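You operate a simulated robot arm through the tools that you are given. There is no shell and no other tool.

You run a simulated robot arm. Do the job below in one go: nothing can be reset, and whatever is moved stays where it is left.

TASK
Switch the pump on, set about 150 bar on the big gauge, then open the line lever.
Fine: open the lower gold knob to see the needle; the brown knob sets the pressure.

Only the result counts: the job must be done as asked and must still hold three seconds after the hand-in. Knocking over, shifting, dropping, spilling or breaking anything else fails it.

THE ROBOT
A 6-joint arm with a two-finger gripper, fixed in place. Base frame: the origin is at the foot of the arm, x ahead of it, y to its left, z up. Lengths are in mm, angles in degrees, forces in N, time in s.
Its first joint turns from -166.0 to 166.0 degrees. Payload 3.43 kg.
Tool frame: the origin (TCP) lies between the finger pads and is the grasp point; the fingertips stand 20 mm ahead of it; z points along the fingers, y is the line along which they close. The gripper opens to 190 mm. The gripper's body begins 248 mm behind the TCP.
Orientation is that of the tool frame in the base frame, as [roll, pitch, yaw] about the fixed x, y, z axes, in that order (R = Rz(yaw) Ry(pitch) Rx(roll)). With the fingers straight down and closing along the base's y, the tool's x points along the base's -x, its y along +y and its z along -z.

THE INTERFACE
- The arm moves only by the tool play_rows. Its argument "steps" is a list of rows, each a list of 7 numbers: the shift along the base's x, y, z in units of 200 mm (1.0 is 200 mm), then the turn, a rotation vector about the base's x, y, z in units of 120 degrees (1.0 is 120 degrees), then the opening, from 0 (shut) to 1 (fully open). In form: [[tx, ty, tz, wx, wy, wz, jaw], ...]. A call has 1 to 20 rows; each row is the pose to reach, as a shift and turn from the pose commanded when the call began. A call with a number of a shift or a turn outside -1 to 1 is refused whole. A row lasts 0.2 s, in which the tool goes at most 50 mm and 8.6 degrees; a call with a longer step from one row to the next is refused whole, and so is a gripper value outside its range. Where a pose cannot be reached the arm comes as near as it can. A force on the tool above 40 N (or 10 N above the force at the start of the call, whichever is more), or a blocked arm, ends the call early, and 0.2 s more pass. Each finger travels about 45 mm/s and halts on what it meets, pressing with about 34 N; the grip force reading is that of the motor and also rises with nothing between the fingers. The clock runs only during rows and for 0.2 s after the last one: add rows that repeat a pose to give the fingers time. It gives the time, the measured TCP pose, the force on the tool (base axes), the opening and the grip force at its end, in the units of the frame above (readings bear some noise), with the torque about the TCP (base axes, N m) and any sound that the robot's microphone picked up, and new pictures: "pictures" is both (left out), scene, wrist or none.
- Cameras (640 x 400 px; columns grow to the right, rows downward): "scene" is fixed at [50, 500.7, 1670.9]; the picture's right is [-0.18, -0.98, 0.00], its down [-0.71, 0.13, -0.69] and it looks along [0.68, -0.12, -0.72] (base axes); focal length 214 px, centre (320, 200). "wrist" rides on the gripper at [70, -8, -288] in the tool frame; the picture's right is [0.12, 0.99, 0.00], its down [-0.96, 0.12, -0.25] and it looks along [-0.25, 0.03, 0.97] (tool axes); focal length 261 px, centre (320, 200). There is no depth. A picture from a camera that has moved, and an enlarged one, comes with that camera's place and axes in the base frame and with its lens.
- move_column(by): slides the trunk up (or, below 0, down) by that many mm; the arm rides with it, the base frame stays. It gives what a move gives, with no picture.
- inspect(camera, box): a new picture of the part [left, top, right, bottom] of that camera's present view, enlarged. The clock stands still meanwhile.
- sign_off(): hands the job in; it is judged then, once.

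Places have to be worked out from the pictures, the camera data and where the tool is seen. Open the gripper and draw the arm clear of the work before you hand the job in, unless the task says otherwise.

The tools are called by a JSON object that holds its "name" and its "arguments". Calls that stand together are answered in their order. play_rows: Moves the arm, as the interface text tells. Its arguments: {"type":"object","properties":{"steps":{"type":"array","items":{"type":"array","items":{"type":"number"}}},"pictures":{"type":"string","enum":["both","scene","wrist","none"]}},"required":["steps"]} The other tools are called the same way: move_column (by) slides the trunk up or down; inspect (camera, box) takes an enlarged picture of a part of a camera's view; sign_off () hands the job in.

At the start:

```text
clock: 0.0
position: [469.6, 356.0, 1400.1]
ee_rot: [180.0, 0.0, 179.9]
force: [0.1, -0.9, 0.2]
wrist_torque: [0.02, -0.02, -0.01]
opening: 189.9
grip_force: 0.0
trunk travel left (down, up): [-231.0, 9.0]
```

scene: 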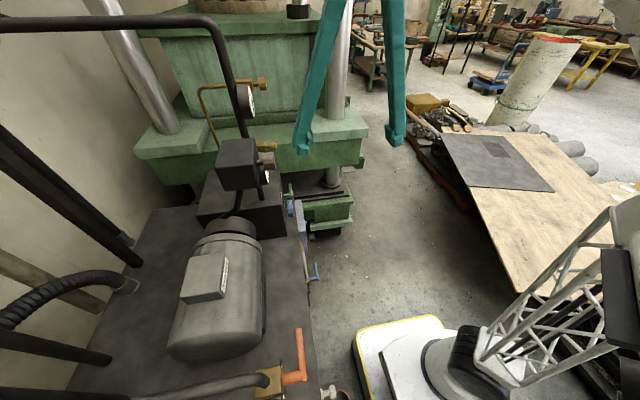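
wrist: 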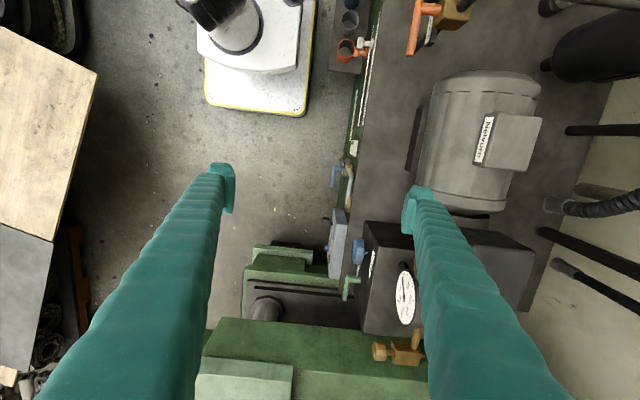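

The pictures show a hydraulic press with a pump unit at left, with a motor, a gauge, brass knobs and an orange lever. I'll enlarge parts of both views before moving.

{"name": "inspect", "arguments": {"camera": "scene", "box": [180, 60, 340, 160]}}

{"name": "inspect", "arguments": {"camera": "scene", "box": [200, 130, 360, 230]}}

{"name": "inspect", "arguments": {"camera": "scene", "box": [200, 300, 360, 400]}}

{"name": "inspect", "arguments": {"camera": "scene", "box": [240, 200, 400, 300]}}

{"name": "inspect", "arguments": {"camera": "wrist", "box": [300, 200, 460, 300]}}

{"name": "inspect", "arguments": {"camera": "wrist", "box": [320, 280, 480, 380]}}

{"name": "inspect", "arguments": {"camera": "wrist", "box": [310, 100, 470, 200]}}

{"name": "inspect", "arguments": {"camera": "wrist", "box": [320, 0, 480, 100]}}

```text
4.00 times, centred on (260, 110) of scene
camera zoom: at [50.0, 500.7, 1670.9], right [-0.18, -0.98, 0.0], down [-0.71, 0.13, -0.69], along [0.68, -0.12, -0.72], focal length 858 px, centre (560, 560)
```

zoom: 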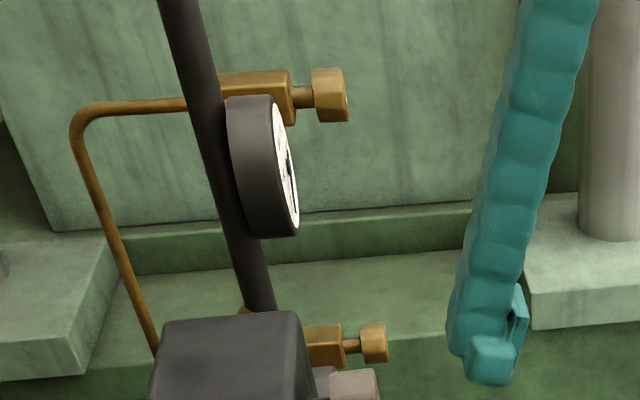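

```text
4.00 times, centred on (280, 180) of scene
camera zoom: at [50.0, 500.7, 1670.9], right [-0.18, -0.98, 0.0], down [-0.71, 0.13, -0.69], along [0.68, -0.12, -0.72], focal length 858 px, centre (480, 280)
```

zoom: 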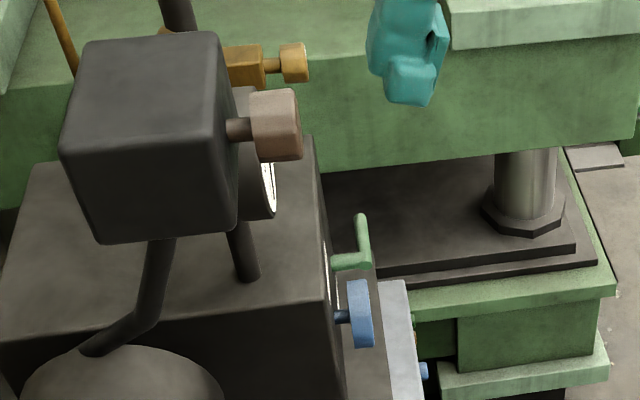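

```text
4.00 times, centred on (280, 350) of scene
camera zoom: at [50.0, 500.7, 1670.9], right [-0.18, -0.98, 0.0], down [-0.71, 0.13, -0.69], along [0.68, -0.12, -0.72], focal length 858 px, centre (480, -400)
```

zoom: 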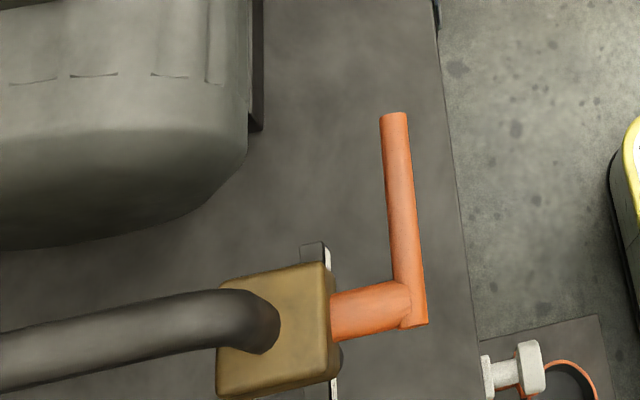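

```text
4.00 times, centred on (320, 250) of scene
camera zoom: at [50.0, 500.7, 1670.9], right [-0.18, -0.98, 0.0], down [-0.71, 0.13, -0.69], along [0.68, -0.12, -0.72], focal length 858 px, centre (320, 0)
```

zoom: 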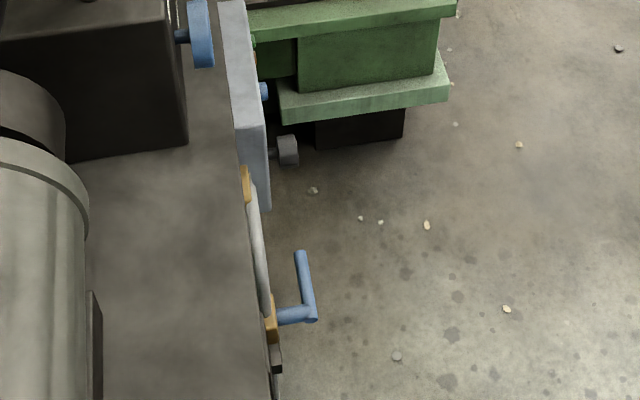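

```text
4.00 times, centred on (380, 250) of wrist
camera zoom: at [399.5, 346.4, 1688.6], right [-0.12, 0.99, 0.0], down [0.96, 0.12, 0.25], along [0.25, 0.03, -0.97], focal length 1043 px, centre (80, 0)
```

zoom: 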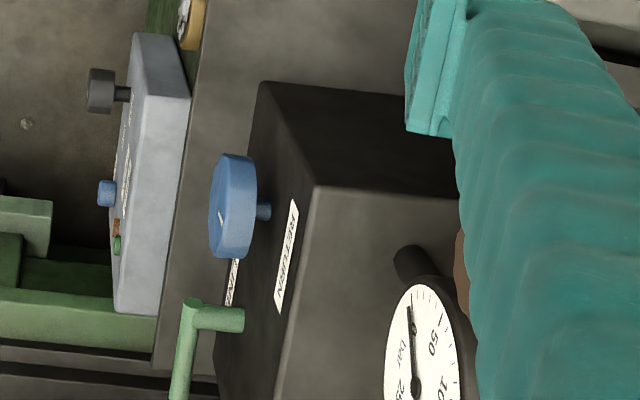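

```text
4.00 times, centred on (400, 330) of wrist
camera zoom: at [399.5, 346.4, 1688.6], right [-0.12, 0.99, 0.0], down [0.96, 0.12, 0.25], along [0.25, 0.03, -0.97], focal length 1043 px, centre (0, -320)
```

zoom: 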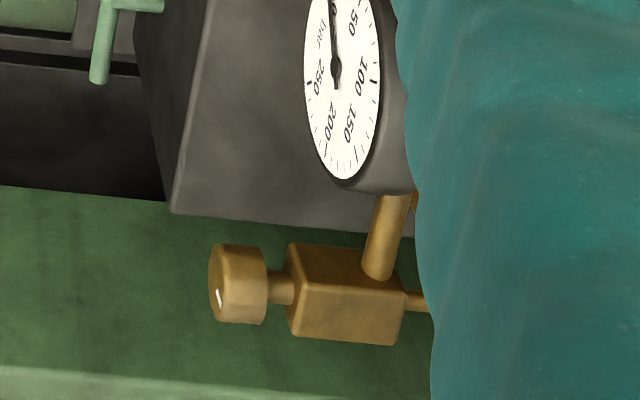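

```text
4.00 times, centred on (390, 150) of wrist
camera zoom: at [399.5, 346.4, 1688.6], right [-0.12, 0.99, 0.0], down [0.96, 0.12, 0.25], along [0.25, 0.03, -0.97], focal length 1043 px, centre (40, 400)
```

zoom: 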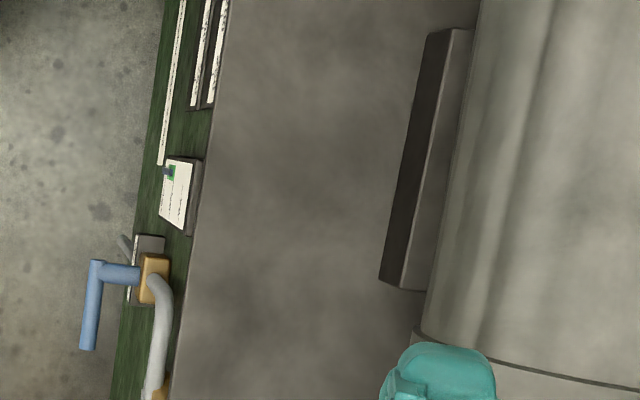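

```text
4.00 times, centred on (400, 50) of wrist
camera zoom: at [399.5, 346.4, 1688.6], right [-0.12, 0.99, 0.0], down [0.96, 0.12, 0.25], along [0.25, 0.03, -0.97], focal length 1043 px, centre (0, 800)
```

zoom: 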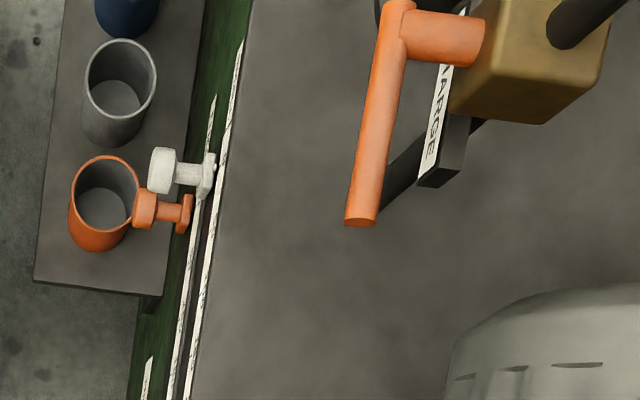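

The wrist view shows a lower gauge near (766, 600, 1110) and the lower gold knob near (907, 558, 1151), and the orange lever's tip is near (201, 532, 1022). The labels face -y, so I'll draw back towards -y and turn the tool to look along +y with the picture upright.

{"name": "play_rows", "arguments": {"steps": [[0, -0.0625, 0, 0.0361, 0.0361, -0.0361, 1], [0, -0.125, 0, 0.0722, 0.0722, -0.0722, 1], [0, -0.1875, 0, 0.1083, 0.1083, -0.1083, 1], [0, -0.25, 0, 0.1443, 0.1443, -0.1443, 1], [0, -0.3125, 0, 0.1804, 0.1804, -0.1804, 1], [0, -0.375, 0, 0.2165, 0.2165, -0.2165, 1], [0, -0.4375, 0, 0.2526, 0.2526, -0.2526, 1], [0, -0.5, 0, 0.2887, 0.2887, -0.2887, 1], [0, -0.5625, 0, 0.3248, 0.3248, -0.3248, 1], [0, -0.625, 0, 0.3608, 0.3608, -0.3608, 1], [0, -0.6875, 0, 0.3969, 0.3969, -0.3969, 1], [0, -0.75, 0, 0.433, 0.433, -0.433, 1], [0, -0.8125, 0, 0.4691, 0.4691, -0.4691, 1], [0, -0.875, 0, 0.5052, 0.5052, -0.5052, 1], [0, -0.9375, 0, 0.5413, 0.5413, -0.5413, 1], [0, -1, 0, 0.5774, 0.5774, -0.5774, 1], [0, -1, 0, 0.5774, 0.5774, -0.5774, 1]]}}

```text
clock: 3.6
position: [488.3, 186.6, 1389.3]
ee_rot: [-135.8, -89.9, 45.4]
force: [0.0, 0.3, 0.4]
wrist_torque: [0.01, 0.02, -0.02]
opening: 189.9
grip_force: 0.1
out of reach, approached as far as the arm can: row 7, 8, 9, 10, 11, 12, 13, 14, 15, 16, 17
trunk travel left (down, up): [-231.0, 9.0]
camera wrist: at [477.8, -102.0, 1461.3], right [0.99, 0.0, 0.12], down [0.11, -0.25, -0.96], along [0.03, 0.97, -0.25], focal length 261 px, centre (320, 200)
```

scene: 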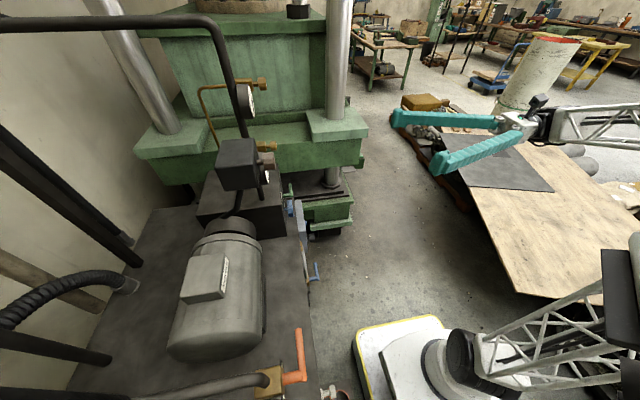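
wrist: 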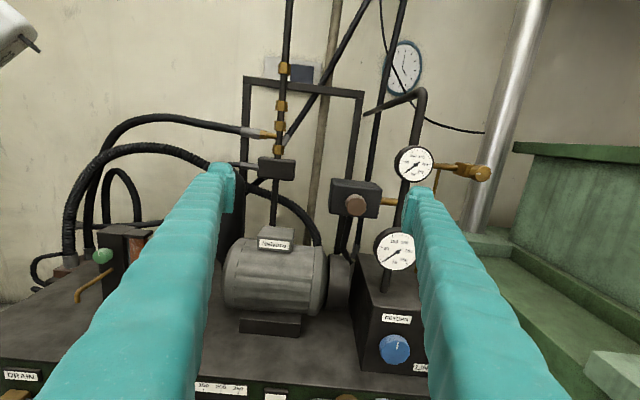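

That gives an upright view along +y, with two gauges, the brown knob and the labels in sight. I'll enlarge the details.

{"name": "inspect", "arguments": {"camera": "wrist", "box": [370, 130, 498, 210]}}

{"name": "inspect", "arguments": {"camera": "wrist", "box": [320, 160, 448, 240]}}

{"name": "inspect", "arguments": {"camera": "wrist", "box": [320, 220, 448, 300]}}

{"name": "inspect", "arguments": {"camera": "wrist", "box": [340, 300, 468, 380]}}

{"name": "inspect", "arguments": {"camera": "wrist", "box": [180, 340, 276, 400]}}

{"name": "inspect", "arguments": {"camera": "wrist", "box": [0, 220, 192, 340]}}

{"name": "inspect", "arguments": {"camera": "wrist", "box": [0, 340, 96, 400]}}

{"name": "inspect", "arguments": {"camera": "wrist", "box": [240, 350, 368, 400]}}

```text
5.00 times, centred on (434, 170) of wrist
camera zoom: at [477.8, -102.0, 1461.3], right [0.99, 0.0, 0.12], down [0.11, -0.25, -0.96], along [0.03, 0.97, -0.25], focal length 1303 px, centre (-250, 350)
```

zoom: 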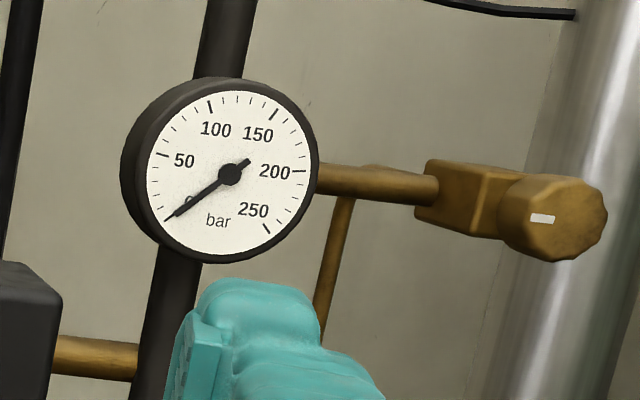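

```text
5.00 times, centred on (384, 200) of wrist
camera zoom: at [477.8, -102.0, 1461.3], right [0.99, 0.0, 0.12], down [0.11, -0.25, -0.96], along [0.03, 0.97, -0.25], focal length 1303 px, centre (0, 200)
```

zoom: 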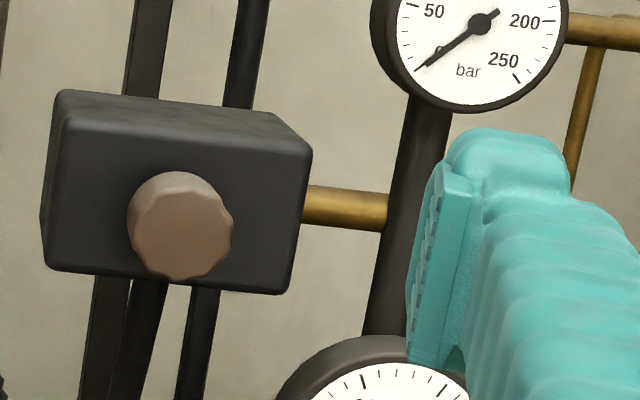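

```text
5.00 times, centred on (384, 260) of wrist
camera zoom: at [477.8, -102.0, 1461.3], right [0.99, 0.0, 0.12], down [0.11, -0.25, -0.96], along [0.03, 0.97, -0.25], focal length 1303 px, centre (0, -100)
```

zoom: 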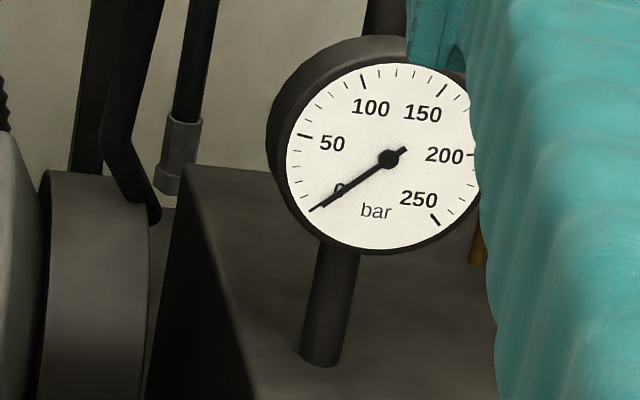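

```text
5.00 times, centred on (404, 340) of wrist
camera zoom: at [477.8, -102.0, 1461.3], right [0.99, 0.0, 0.12], down [0.11, -0.25, -0.96], along [0.03, 0.97, -0.25], focal length 1303 px, centre (-100, -500)
```

zoom: 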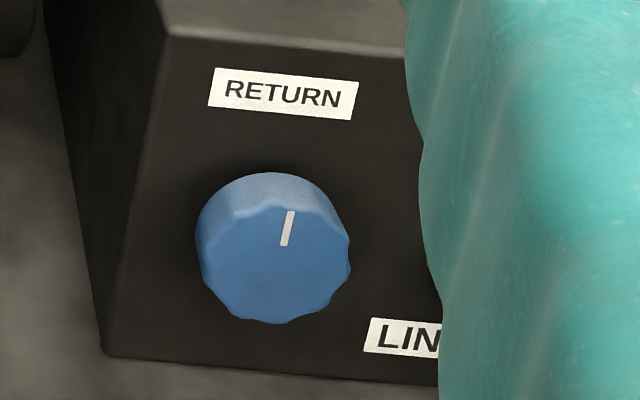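

```text
6.67 times, centred on (228, 370) of wrist
camera zoom: at [477.8, -102.0, 1461.3], right [0.99, 0.0, 0.12], down [0.11, -0.25, -0.96], along [0.03, 0.97, -0.25], focal length 1738 px, centre (933, -933)
```

zoom: 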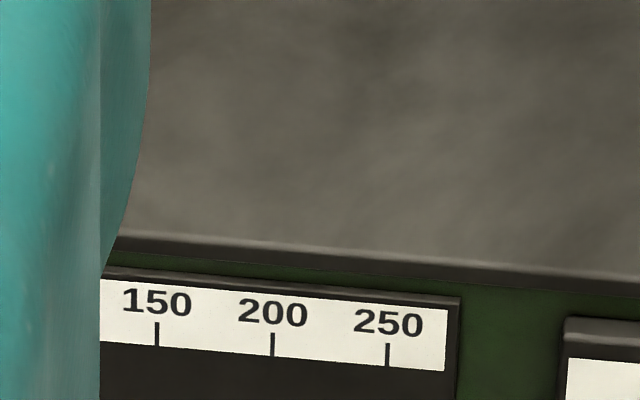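

```text
3.33 times, centred on (96, 280) of wrist
camera zoom: at [477.8, -102.0, 1461.3], right [0.99, 0.0, 0.12], down [0.11, -0.25, -0.96], along [0.03, 0.97, -0.25], focal length 869 px, centre (1067, -67)
```

zoom: 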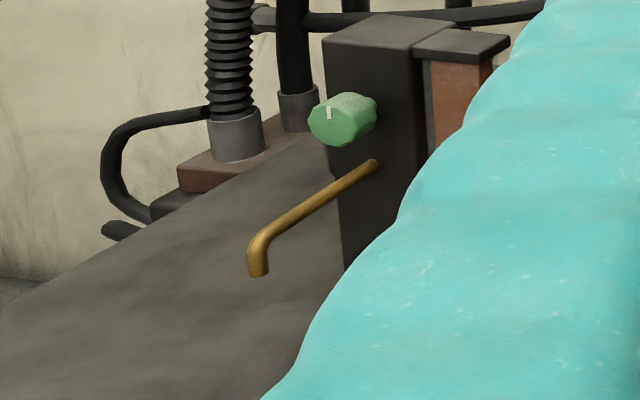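

```text
6.67 times, centred on (48, 370) of wrist
camera zoom: at [477.8, -102.0, 1461.3], right [0.99, 0.0, 0.12], down [0.11, -0.25, -0.96], along [0.03, 0.97, -0.25], focal length 1738 px, centre (2133, -933)
```

zoom: 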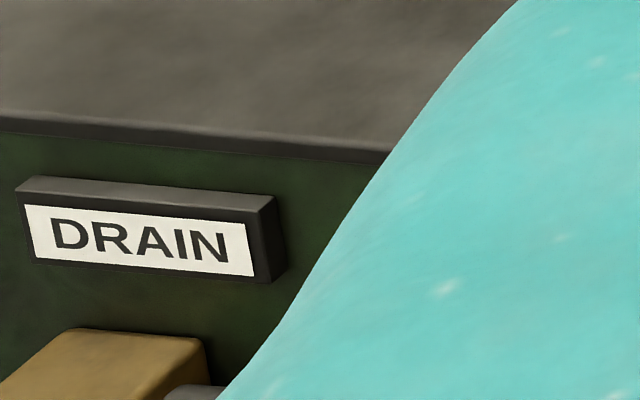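

```text
5.00 times, centred on (304, 375) of wrist
camera zoom: at [477.8, -102.0, 1461.3], right [0.99, 0.0, 0.12], down [0.11, -0.25, -0.96], along [0.03, 0.97, -0.25], focal length 1303 px, centre (400, -675)
```

zoom: 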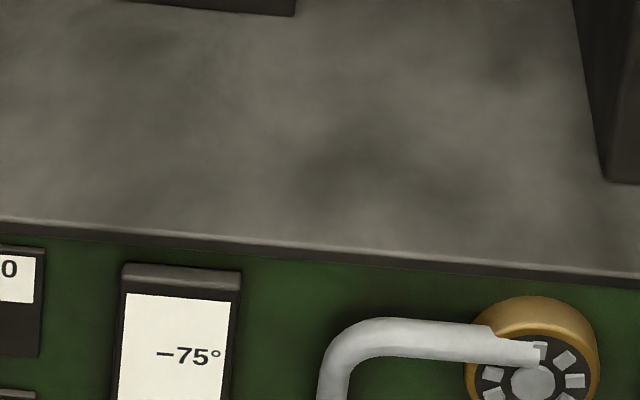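

The lower gauge looks like the bigger of the two, with a face radius of about 58 mm against 47 mm. The green handle carries a "LINE" label. I'll move lower to see the front panel and the button box.

{"name": "play_rows", "arguments": {"steps": [[0, 0, -0.2, 0, 0, 0, 1], [0, 0, -0.4, 0, 0, 0, 1], [0, 0, -0.6, 0, 0, 0, 1], [0, 0, -0.8, 0, 0, 0, 1], [0, 0, -1, 0, 0, 0, 1], [0, 0, -1, 0, 0, 0, 1]], "pictures": "both"}}

```text
clock: 5.0
position: [489.3, 186.8, 1192.6]
ee_rot: [-99.4, -89.9, 9.4]
force: [-0.3, 0.6, 0.6]
wrist_torque: [0.01, 0.0, -0.02]
opening: 189.9
grip_force: 0.1
trunk travel left (down, up): [-231.0, 9.0]
camera wrist: at [479.8, -102.3, 1263.8], right [0.99, 0.0, 0.12], down [0.12, -0.25, -0.96], along [0.03, 0.97, -0.25], focal length 261 px, centre (320, 200)
```

scene: 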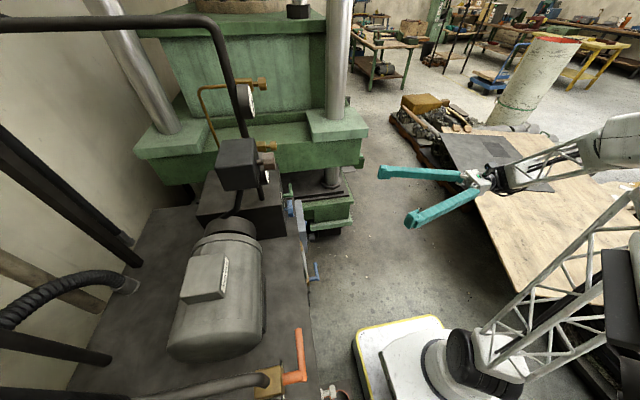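
wrist: 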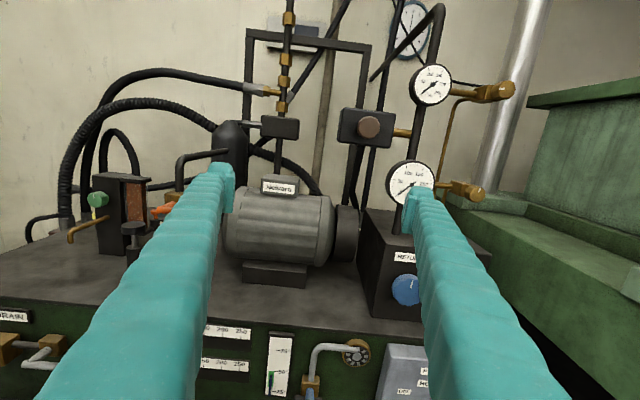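

The panel is coming into view. I'll go another 200 mm lower for the button box.

{"name": "play_rows", "arguments": {"steps": [[0, 0, -0.2, 0, 0, 0, 1], [0, 0, -0.4, 0, 0, 0, 1], [0, 0, -0.6, 0, 0, 0, 1], [0, 0, -0.8, 0, 0, 0, 1], [0, 0, -1, 0, 0, 0, 1], [0, 0, -1, 0, 0, 0, 1]], "pictures": "wrist"}}

```text
clock: 6.4
position: [489.7, 183.3, 994.7]
ee_rot: [-60.4, -90.0, -29.7]
force: [0.2, -0.5, 0.2]
wrist_torque: [0.01, 0.03, 0.0]
opening: 190.3
grip_force: 0.1
trunk travel left (down, up): [-231.0, 9.0]
camera wrist: at [480.4, -103.4, 1065.0], right [0.99, 0.0, 0.12], down [0.12, -0.25, -0.96], along [0.03, 0.97, -0.25], focal length 261 px, centre (320, 200)
```

wrist: 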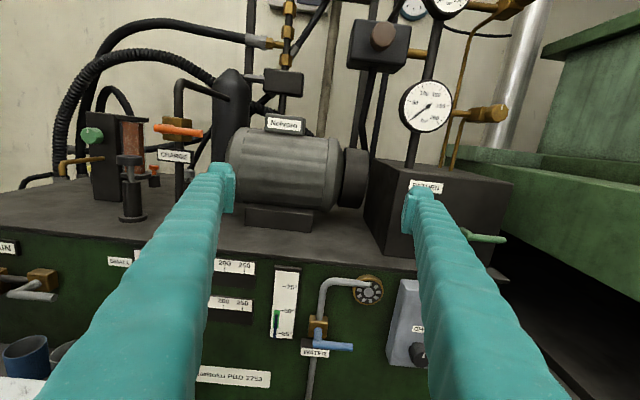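

Next I'll shift to +x so the button box, RETURN knob and LINE lever fall between the fingers, then enlarge them.

{"name": "play_rows", "arguments": {"steps": [[0.2, 0, 0, 0, 0, 0, 1], [0.4, 0, 0, 0, 0, 0, 1], [0.6, 0, 0, 0, 0, 0, 1], [0.8, 0, 0, 0, 0, 0, 1], [1, 0, 0, 0, 0, 0, 1], [1, 0, 0, 0, 0, 0, 1]], "pictures": "wrist"}}

```text
clock: 7.8
position: [690.8, 187.4, 991.2]
ee_rot: [-90.7, -90.0, 0.6]
force: [-0.9, 0.5, -0.5]
wrist_torque: [-0.03, -0.02, -0.02]
opening: 189.7
grip_force: 0.1
trunk travel left (down, up): [-231.0, 9.0]
camera wrist: at [681.1, -101.3, 1062.2], right [0.99, 0.0, 0.12], down [0.11, -0.25, -0.96], along [0.03, 0.97, -0.25], focal length 261 px, centre (320, 200)
```

wrist: 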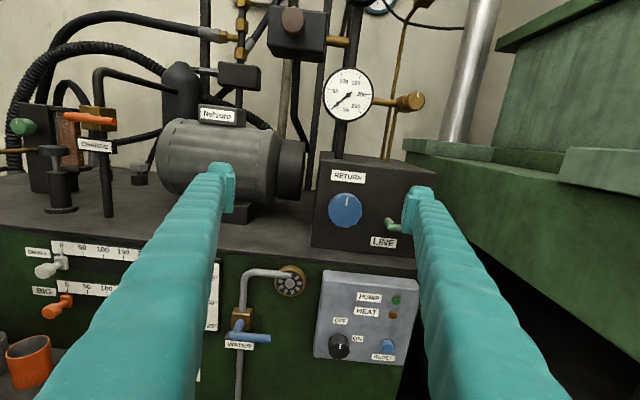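

{"name": "inspect", "arguments": {"camera": "wrist", "box": [310, 265, 430, 375]}}

{"name": "inspect", "arguments": {"camera": "wrist", "box": [300, 140, 444, 260]}}

{"name": "inspect", "arguments": {"camera": "wrist", "box": [310, 60, 438, 140]}}

{"name": "inspect", "arguments": {"camera": "wrist", "box": [10, 220, 170, 320]}}

{"name": "inspect", "arguments": {"camera": "wrist", "box": [0, 90, 160, 220]}}

{"name": "inspect", "arguments": {"camera": "wrist", "box": [190, 250, 310, 370]}}

{"name": "inspect", "arguments": {"camera": "wrist", "box": [220, 0, 348, 80]}}

```text
3.64 times, centred on (370, 320) of wrist
camera zoom: at [681.1, -101.3, 1062.2], right [0.99, 0.0, 0.12], down [0.11, -0.25, -0.96], along [0.03, 0.97, -0.25], focal length 948 px, centre (138, -236)
```

zoom: 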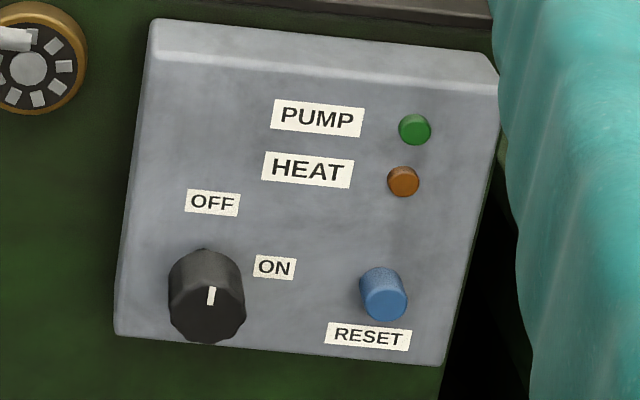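

```text
3.33 times, centred on (372, 200) of wrist
camera zoom: at [681.1, -101.3, 1062.2], right [0.99, 0.0, 0.12], down [0.11, -0.25, -0.96], along [0.03, 0.97, -0.25], focal length 869 px, centre (147, 200)
```

zoom: 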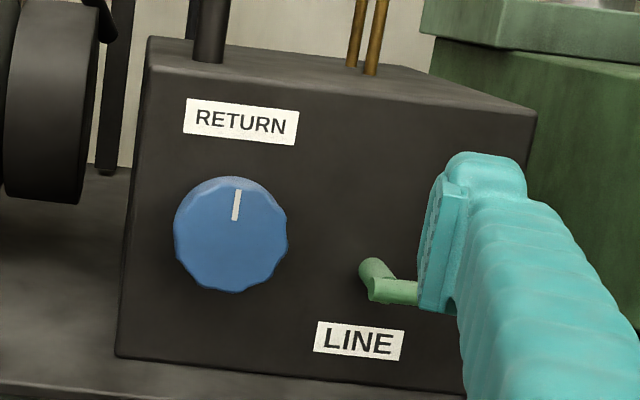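

```text
5.00 times, centred on (374, 100) of wrist
camera zoom: at [681.1, -101.3, 1062.2], right [0.99, 0.0, 0.12], down [0.11, -0.25, -0.96], along [0.03, 0.97, -0.25], focal length 1303 px, centre (50, 700)
```

zoom: 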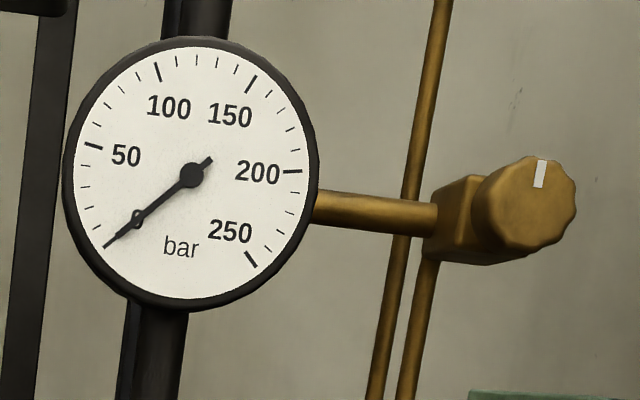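

```text
4.00 times, centred on (90, 270) of wrist
camera zoom: at [681.1, -101.3, 1062.2], right [0.99, 0.0, 0.12], down [0.11, -0.25, -0.96], along [0.03, 0.97, -0.25], focal length 1043 px, centre (1240, -80)
```

zoom: 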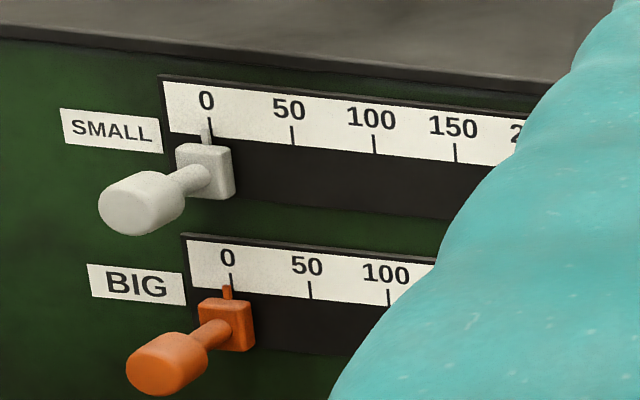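

```text
3.08 times, centred on (80, 155) of wrist
camera zoom: at [681.1, -101.3, 1062.2], right [0.99, 0.0, 0.12], down [0.11, -0.25, -0.96], along [0.03, 0.97, -0.25], focal length 802 px, centre (1058, 338)
```

zoom: 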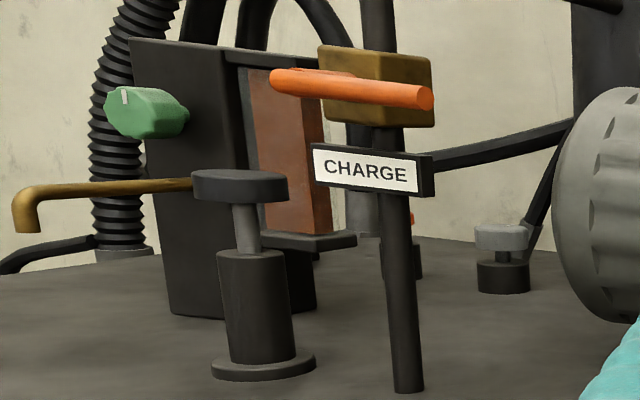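

```text
3.33 times, centred on (250, 310) of wrist
camera zoom: at [681.1, -101.3, 1062.2], right [0.99, 0.0, 0.12], down [0.11, -0.25, -0.96], along [0.03, 0.97, -0.25], focal length 869 px, centre (553, -167)
```

zoom: 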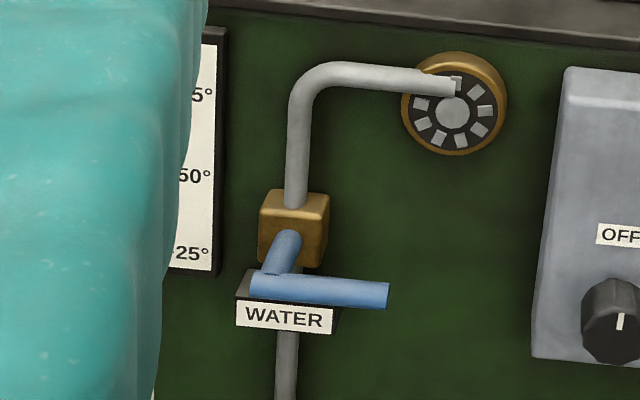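

```text
5.00 times, centred on (284, 40) of wrist
camera zoom: at [681.1, -101.3, 1062.2], right [0.99, 0.0, 0.12], down [0.11, -0.25, -0.96], along [0.03, 0.97, -0.25], focal length 1303 px, centre (500, 1000)
```

zoom: 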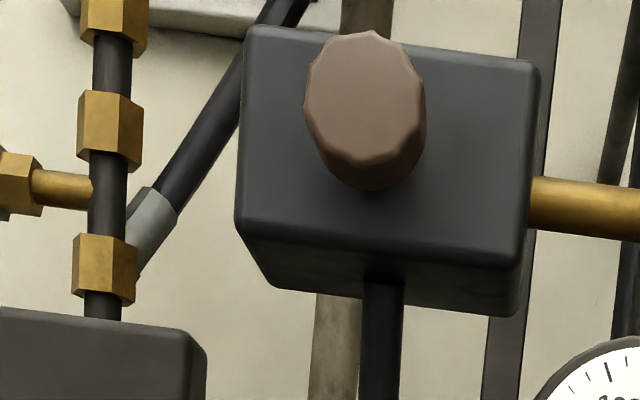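

The box holds a rotary switch (OFF up, ON right) near (793, 438, 548), lamps PUMP and HEAT, and a RESET button. I place the lower gold knob at about (895, 553, 1161), the brown knob at (593, 548, 1291) and the big lower gauge at (739, 584, 1160). I'll bring the tool down towards the switch, still well in front of the panel.

{"name": "play_rows", "arguments": {"steps": [[0.1, 0, -0.2, 0, 0, 0, 1], [0.2, 0, -0.4, 0, 0, 0, 0.9], [0.3, 0, -0.6, 0, 0, 0, 0.8], [0.4, 0, -0.8, 0, 0, 0, 0.7], [0.5, 0, -1, 0, 0, 0, 0.6], [0.5, 0, -1, 0, 0, 0, 0.6]], "pictures": "both"}}

```text
clock: 9.2
position: [789.5, 183.2, 792.1]
ee_rot: [-83.6, -90.0, -6.5]
force: [-0.4, -0.8, 0.2]
wrist_torque: [-0.02, 0.03, 0.01]
opening: 114.2
grip_force: 0.0
trunk travel left (down, up): [-231.0, 9.0]
camera wrist: at [781.2, -105.0, 863.9], right [0.99, 0.0, 0.12], down [0.12, -0.25, -0.96], along [0.03, 0.97, -0.25], focal length 261 px, centre (320, 200)
```

scene: 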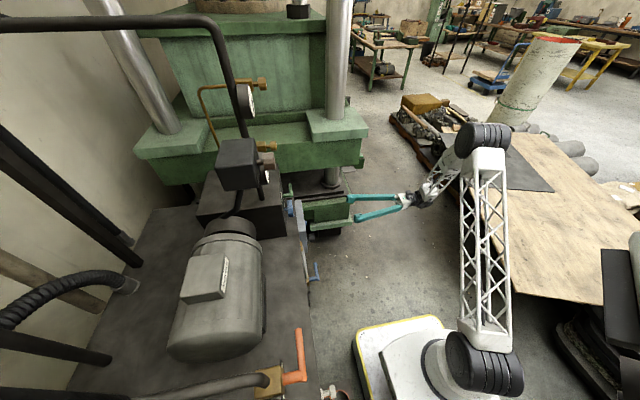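
wrist: 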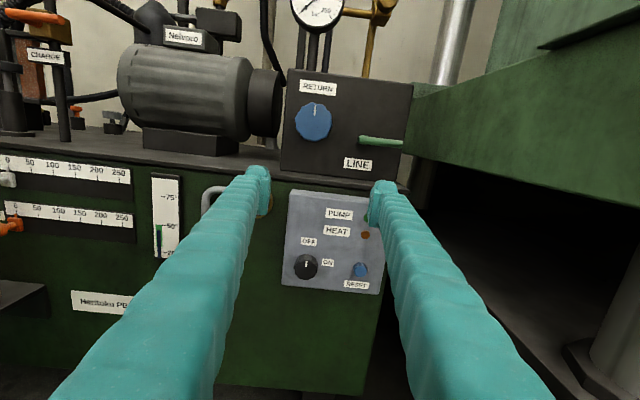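

The arm reaches this well. I'll enlarge the LINE lever and the button box from here.

{"name": "inspect", "arguments": {"camera": "wrist", "box": [280, 70, 440, 170]}}

{"name": "inspect", "arguments": {"camera": "wrist", "box": [270, 180, 398, 300]}}

{"name": "inspect", "arguments": {"camera": "wrist", "box": [60, 150, 220, 330]}}

```text
4.00 times, centred on (360, 120) of wrist
camera zoom: at [781.2, -105.0, 863.9], right [0.99, 0.0, 0.12], down [0.12, -0.25, -0.96], along [0.03, 0.97, -0.25], focal length 1043 px, centre (160, 520)
```

zoom: 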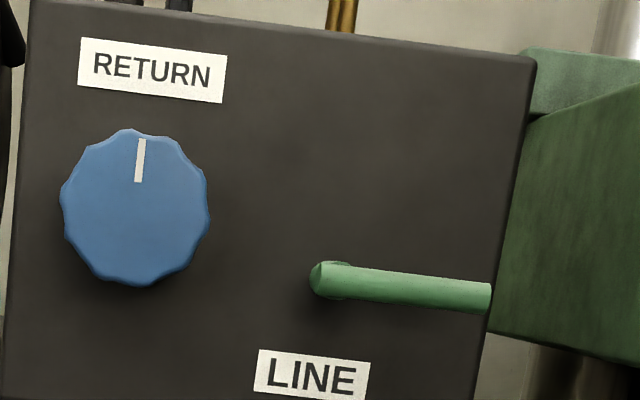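

```text
3.33 times, centred on (334, 240) of wrist
camera zoom: at [781.2, -105.0, 863.9], right [0.99, 0.0, 0.12], down [0.12, -0.25, -0.96], along [0.03, 0.97, -0.25], focal length 869 px, centre (273, 67)
```

zoom: 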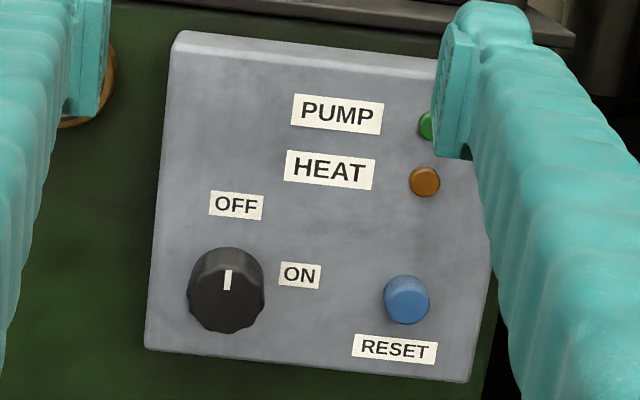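

```text
2.22 times, centred on (140, 240) of wrist
camera zoom: at [781.2, -105.0, 863.9], right [0.99, 0.0, 0.12], down [0.12, -0.25, -0.96], along [0.03, 0.97, -0.25], focal length 579 px, centre (720, 111)
```

zoom: 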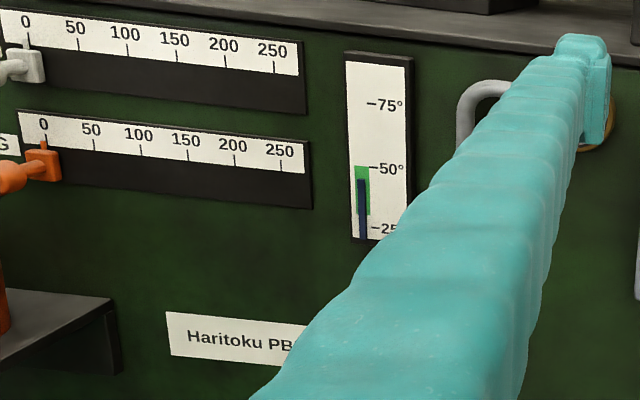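

The switch mark triangulates to about (786, 400, 591), so the knob centre is near z = 582. The LINE lever points to +x, with its hub near (876, 497, 860). I'll lower to the switch height while staying at y of about 183.

{"name": "play_rows", "arguments": {"steps": [[0, 0, -0.2, 0, 0, 0, 0.6], [-0.01, 0, -0.4, 0, 0, 0, 0.6], [-0.015, 0, -0.6, 0, 0, 0, 0.55], [-0.02, 0, -0.8, 0, 0, 0, 0.5], [-0.02, 0, -1, 0, 0, 0, 0.5], [-0.02, 0, -1, 0, 0, 0, 0.5]], "pictures": "wrist"}}

```text
clock: 10.6
position: [788.2, 184.0, 591.2]
ee_rot: [19.9, -90.0, -109.9]
force: [0.1, 0.2, 0.9]
wrist_torque: [-0.02, -0.01, -0.03]
opening: 95.0
grip_force: 0.0
trunk travel left (down, up): [-231.0, 9.0]
camera wrist: at [778.7, -104.0, 663.7], right [0.99, 0.0, 0.12], down [0.12, -0.25, -0.96], along [0.03, 0.97, -0.25], focal length 261 px, centre (320, 200)
```

wrist: 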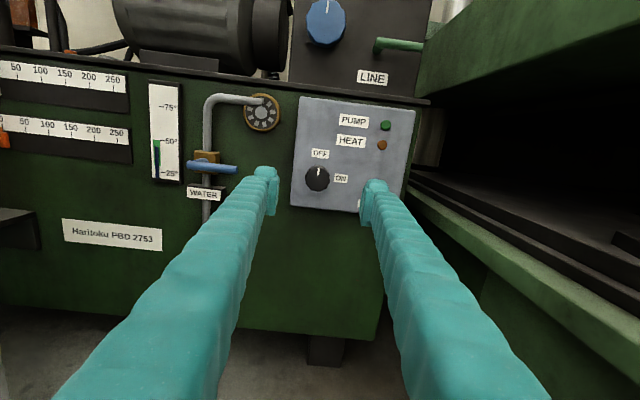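

The switch shows at about (318, 179), slightly below the tool axis. I'll enlarge it for a precise fix.

{"name": "inspect", "arguments": {"camera": "wrist", "box": [280, 130, 376, 220]}}

```text
4.44 times, centred on (328, 175) of wrist
camera zoom: at [778.7, -104.0, 663.7], right [0.99, 0.0, 0.12], down [0.12, -0.25, -0.96], along [0.03, 0.97, -0.25], focal length 1158 px, centre (284, 311)
```

zoom: 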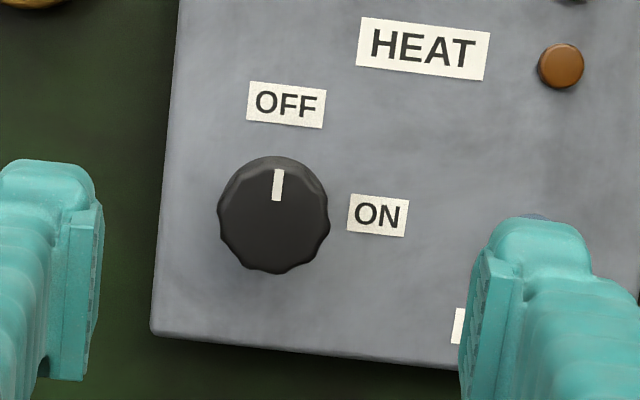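

The switch fix is (785, 415, 574), about 50 mm across, with ON level at its right, so it needs a turn of about 90° clockwise. I'll line up and advance to about 40 mm short of it.

{"name": "play_rows", "arguments": {"steps": [[-0.015, 0.17, -0.085, 0, 0, 0, 0.5], [-0.015, 0.34, -0.085, 0, 0, 0, 0.5], [-0.015, 0.51, -0.085, 0, 0, 0, 0.5], [-0.015, 0.68, -0.085, 0, 0, 0, 0.5], [-0.015, 0.85, -0.085, 0, 0, 0, 0.5], [-0.015, 0.85, -0.085, 0, 0, 0, 0.5]], "pictures": "both"}}

```text
clock: 12.0
position: [783.5, 354.6, 573.7]
ee_rot: [-115.8, -90.0, 25.7]
force: [0.5, 0.1, 0.6]
wrist_torque: [0.0, -0.03, 0.01]
opening: 94.7
grip_force: 0.0
trunk travel left (down, up): [-231.0, 9.0]
camera wrist: at [774.5, 66.5, 645.8], right [0.99, 0.0, 0.12], down [0.11, -0.25, -0.96], along [0.03, 0.97, -0.25], focal length 261 px, centre (320, 200)
```

scene: 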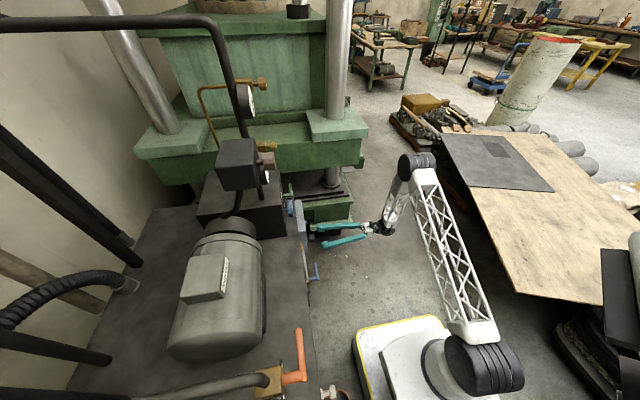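
wrist: 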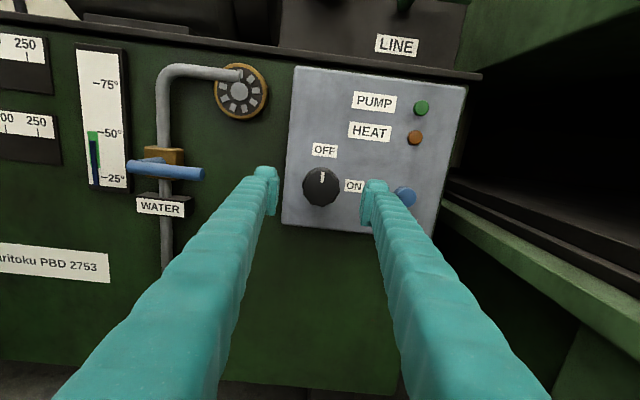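

The switch lies on the tool axis about 58 mm ahead, with the front face near y = 413. I'll advance 54 mm so the fingers straddle it and close gently.

{"name": "play_rows", "arguments": {"steps": [[0, 0.1, 0, 0, 0, 0, 0.5], [0, 0.2, 0, 0, 0, 0, 0.5], [0, 0.27, 0, 0, 0, 0, 0.5], [0, 0.27, 0, 0, 0, 0, 0.4], [0, 0.27, 0, 0, 0, 0, 0.3], [0, 0.27, 0, 0, 0, 0, 0.2], [0, 0.27, 0, 0, 0, 0, 0.2], [0, 0.27, 0, 0, 0, 0, 0.2]], "pictures": "wrist"}}

```text
clock: 13.8
position: [784.2, 408.2, 572.8]
ee_rot: [-76.2, -89.9, -13.9]
force: [34.8, 16.6, 1.1]
wrist_torque: [-0.09, 0.04, -0.19]
opening: 48.7
grip_force: 44.9
trunk travel left (down, up): [-231.0, 9.0]
camera wrist: at [775.1, 120.1, 645.2], right [0.99, 0.0, 0.12], down [0.12, -0.25, -0.96], along [0.03, 0.97, -0.25], focal length 261 px, centre (320, 200)
```

wrist: 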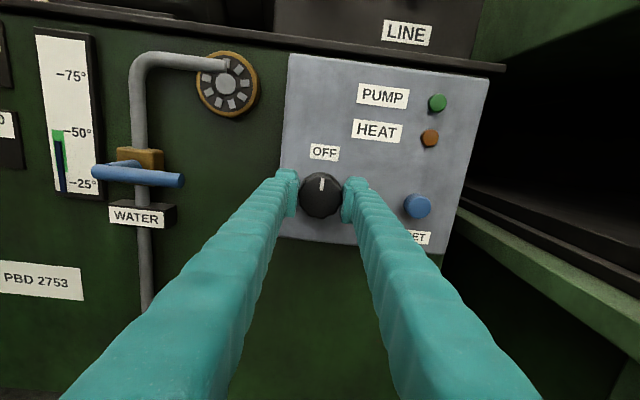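

The fingers hold the knob at 48.7 mm, but a 35 N side force along x shows I'm slightly off centre. I'll shift +x by about 2 mm to relieve it.

{"name": "play_rows", "arguments": {"steps": [[0.005, 0, 0, 0, 0, 0, 0.2], [0.01, 0, 0, 0, 0, 0, 0.2], [0.01, 0, 0, 0, 0, 0, 0.2]], "pictures": "none"}}

```text
clock: 14.6
position: [784.0, 408.4, 573.4]
ee_rot: [66.6, -89.9, -156.5]
force: [30.9, 11.4, 0.9]
wrist_torque: [0.0, 0.03, -0.11]
opening: 48.6
grip_force: 44.8
trunk travel left (down, up): [-231.0, 9.0]
```

The force dropped only slightly, so I'll step a bit further in +x and watch it.

{"name": "play_rows", "arguments": {"steps": [[0.01, 0, 0, 0, 0, 0, 0.2], [0.02, 0, 0, 0, 0, 0, 0.2], [0.02, 0, 0, 0, 0, 0, 0.2]], "pictures": "none"}}

```text
clock: 15.6
position: [786.1, 408.4, 572.5]
ee_rot: [-92.1, -89.8, 2.4]
force: [-10.9, -17.6, 2.2]
wrist_torque: [0.11, 0.0, 0.36]
opening: 48.6
grip_force: 45.3
trunk travel left (down, up): [-231.0, 9.0]
stopped in row 3: the force on the tool passed its limit at 45 N (the readings are from after the stop); the commanded pose is now the measured one
```

The commanded pose has reset to the measured one and the side force is small. Now I'll turn the switch clockwise, positive about +y, by 45° first.

{"name": "play_rows", "arguments": {"steps": [[0, 0, 0, 0, 0.0625, 0, 0.2], [0, 0, 0, 0, 0.125, 0, 0.2], [0, 0, 0, 0, 0.1875, 0, 0.2], [0, 0, 0, 0, 0.25, 0, 0.2], [0, 0, 0, 0, 0.3125, 0, 0.2], [0, 0, 0, 0, 0.375, 0, 0.2]], "pictures": "wrist"}}

```text
clock: 16.7
position: [784.3, 408.1, 573.2]
ee_rot: [-89.6, -57.3, 0.0]
force: [-9.2, -17.7, 3.3]
wrist_torque: [0.05, -0.03, 0.0]
opening: 48.7
grip_force: 45.3
trunk travel left (down, up): [-231.0, 9.0]
stopped in row 5: the force on the tool passed its limit at 41 N (the readings are from after the stop); the commanded pose is now the measured one
camera wrist: at [816.1, 120.2, 637.9], right [0.9, 0.01, -0.43], down [-0.42, -0.25, -0.87], along [-0.11, 0.97, -0.22], focal length 261 px, centre (320, 200)
```

wrist: 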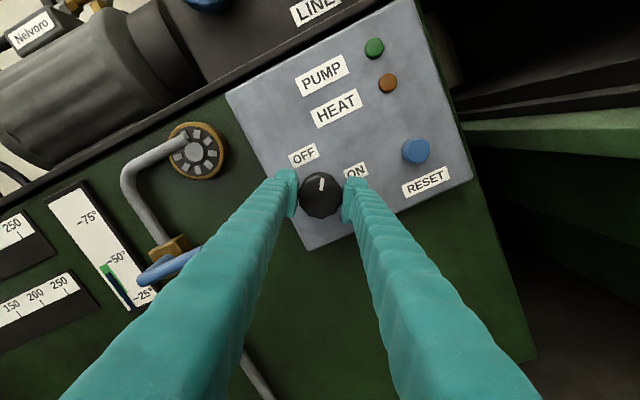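

The knob is turning with the tool, about 33° so far, and only a lateral force stopped the call. I'll continue in smaller increments.

{"name": "play_rows", "arguments": {"steps": [[0, 0, 0, 0, 0.04, 0, 0.2], [0, 0, 0, 0, 0.08, 0, 0.2], [0, 0, 0, 0, 0.12, 0, 0.2], [0, 0, 0, 0, 0.16, 0, 0.2], [0, 0, 0, 0, 0.2, 0, 0.2], [0, 0, 0, 0, 0.24, 0, 0.2]], "pictures": "wrist"}}

```text
clock: 18.1
position: [783.3, 408.3, 574.6]
ee_rot: [-89.6, -28.6, 0.0]
force: [-19.2, -20.1, 11.9]
wrist_torque: [0.12, 0.01, 0.27]
opening: 48.4
grip_force: 45.1
trunk travel left (down, up): [-231.0, 9.0]
camera wrist: at [842.3, 120.3, 614.9], right [0.58, 0.01, -0.81], down [-0.79, -0.25, -0.56], along [-0.21, 0.97, -0.14], focal length 261 px, centre (320, 200)
```

wrist: 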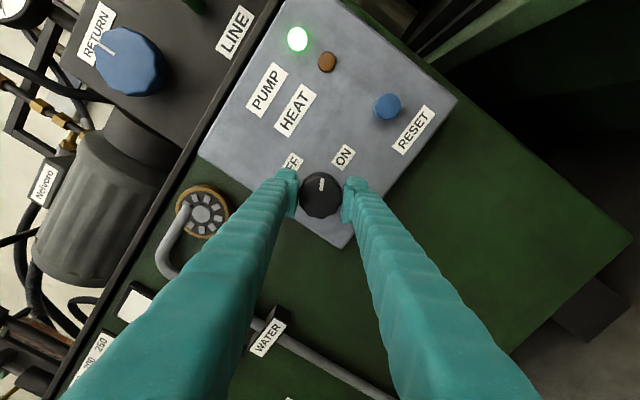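

The PUMP lamp is lit at about 61°. I'll turn the remaining part towards ON so it sits fully there, stopping if it resists.

{"name": "play_rows", "arguments": {"steps": [[0, 0, 0, 0, 0.04, 0, 0.2], [0, 0, 0, 0, 0.08, 0, 0.2], [0, 0, 0, 0, 0.12, 0, 0.2], [0, 0, 0, 0, 0.16, 0, 0.2], [0, 0, 0, 0, 0.2, 0, 0.2], [0, 0, 0, 0, 0.23, 0, 0.2]], "pictures": "wrist"}}

```text
clock: 19.5
position: [784.2, 407.9, 574.2]
ee_rot: [-89.6, -0.9, 0.2]
force: [-16.5, -9.8, 26.1]
wrist_torque: [0.29, -0.1, 0.13]
opening: 48.9
grip_force: 45.2
trunk travel left (down, up): [-231.0, 9.0]
camera wrist: at [853.9, 120.5, 583.7], right [0.14, 0.01, -0.99], down [-0.96, -0.25, -0.13], along [-0.25, 0.97, -0.03], focal length 261 px, centre (320, 200)
```

wrist: 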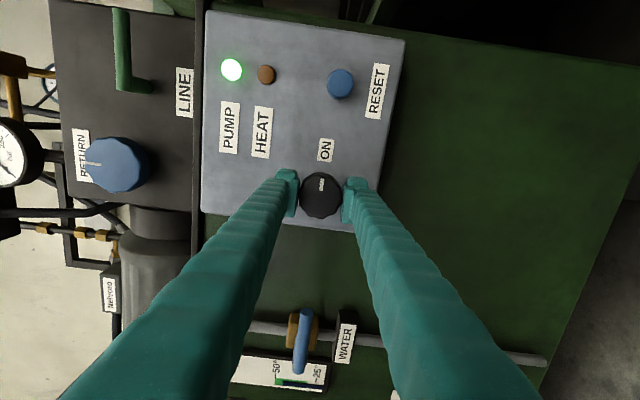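

The mark points at ON and the PUMP lamp is lit. I'll open the fingers, then withdraw straight back.

{"name": "play_rows", "arguments": {"steps": [[0, 0, 0, 0, 0, 0, 0.3], [0, 0, 0, 0, 0, 0, 0.4], [0, 0, 0, 0, 0, 0, 0.5], [0, 0, 0, 0, 0, 0, 0.5], [0, 0, 0, 0, 0, 0, 0.5], [0, -0.1, 0, 0, 0, 0, 0.5], [0, -0.3, 0, 0, 0, 0, 0.5], [0, -0.5, 0, 0, 0, 0, 0.5], [0, -0.7, 0, 0, 0, 0, 0.5], [0, -0.9, 0, 0, 0, 0, 0.5], [0, -1, 0, 0, 0, 0, 0.5]], "pictures": "both"}}

```text
clock: 21.9
position: [786.0, 209.4, 572.5]
ee_rot: [-89.7, -0.9, -0.1]
force: [-0.5, 0.7, 0.2]
wrist_torque: [0.0, -0.02, -0.01]
opening: 94.7
grip_force: 0.0
trunk travel left (down, up): [-231.0, 9.0]
camera wrist: at [855.8, -78.9, 581.3], right [0.14, 0.01, -0.99], down [-0.96, -0.25, -0.13], along [-0.25, 0.97, -0.03], focal length 261 px, centre (320, 200)
```

scene: 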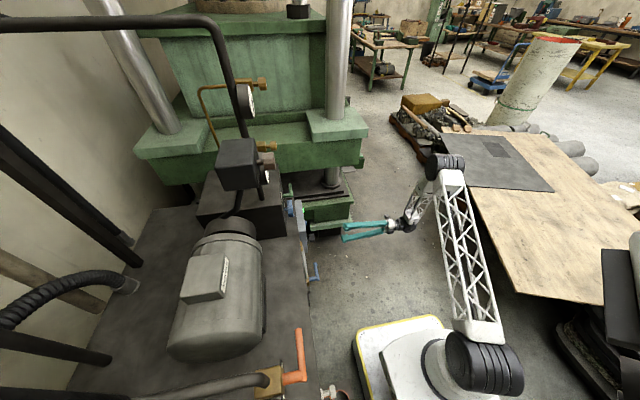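
wrist: 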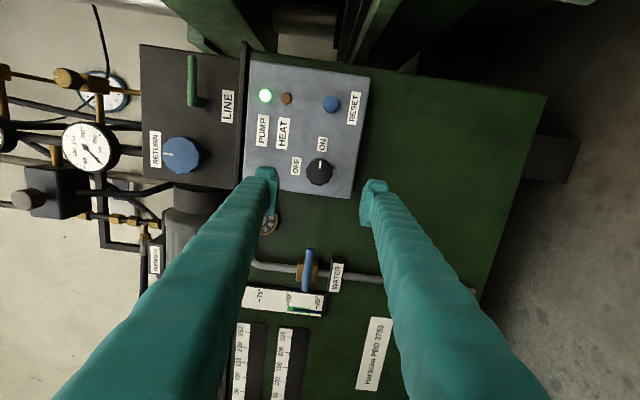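

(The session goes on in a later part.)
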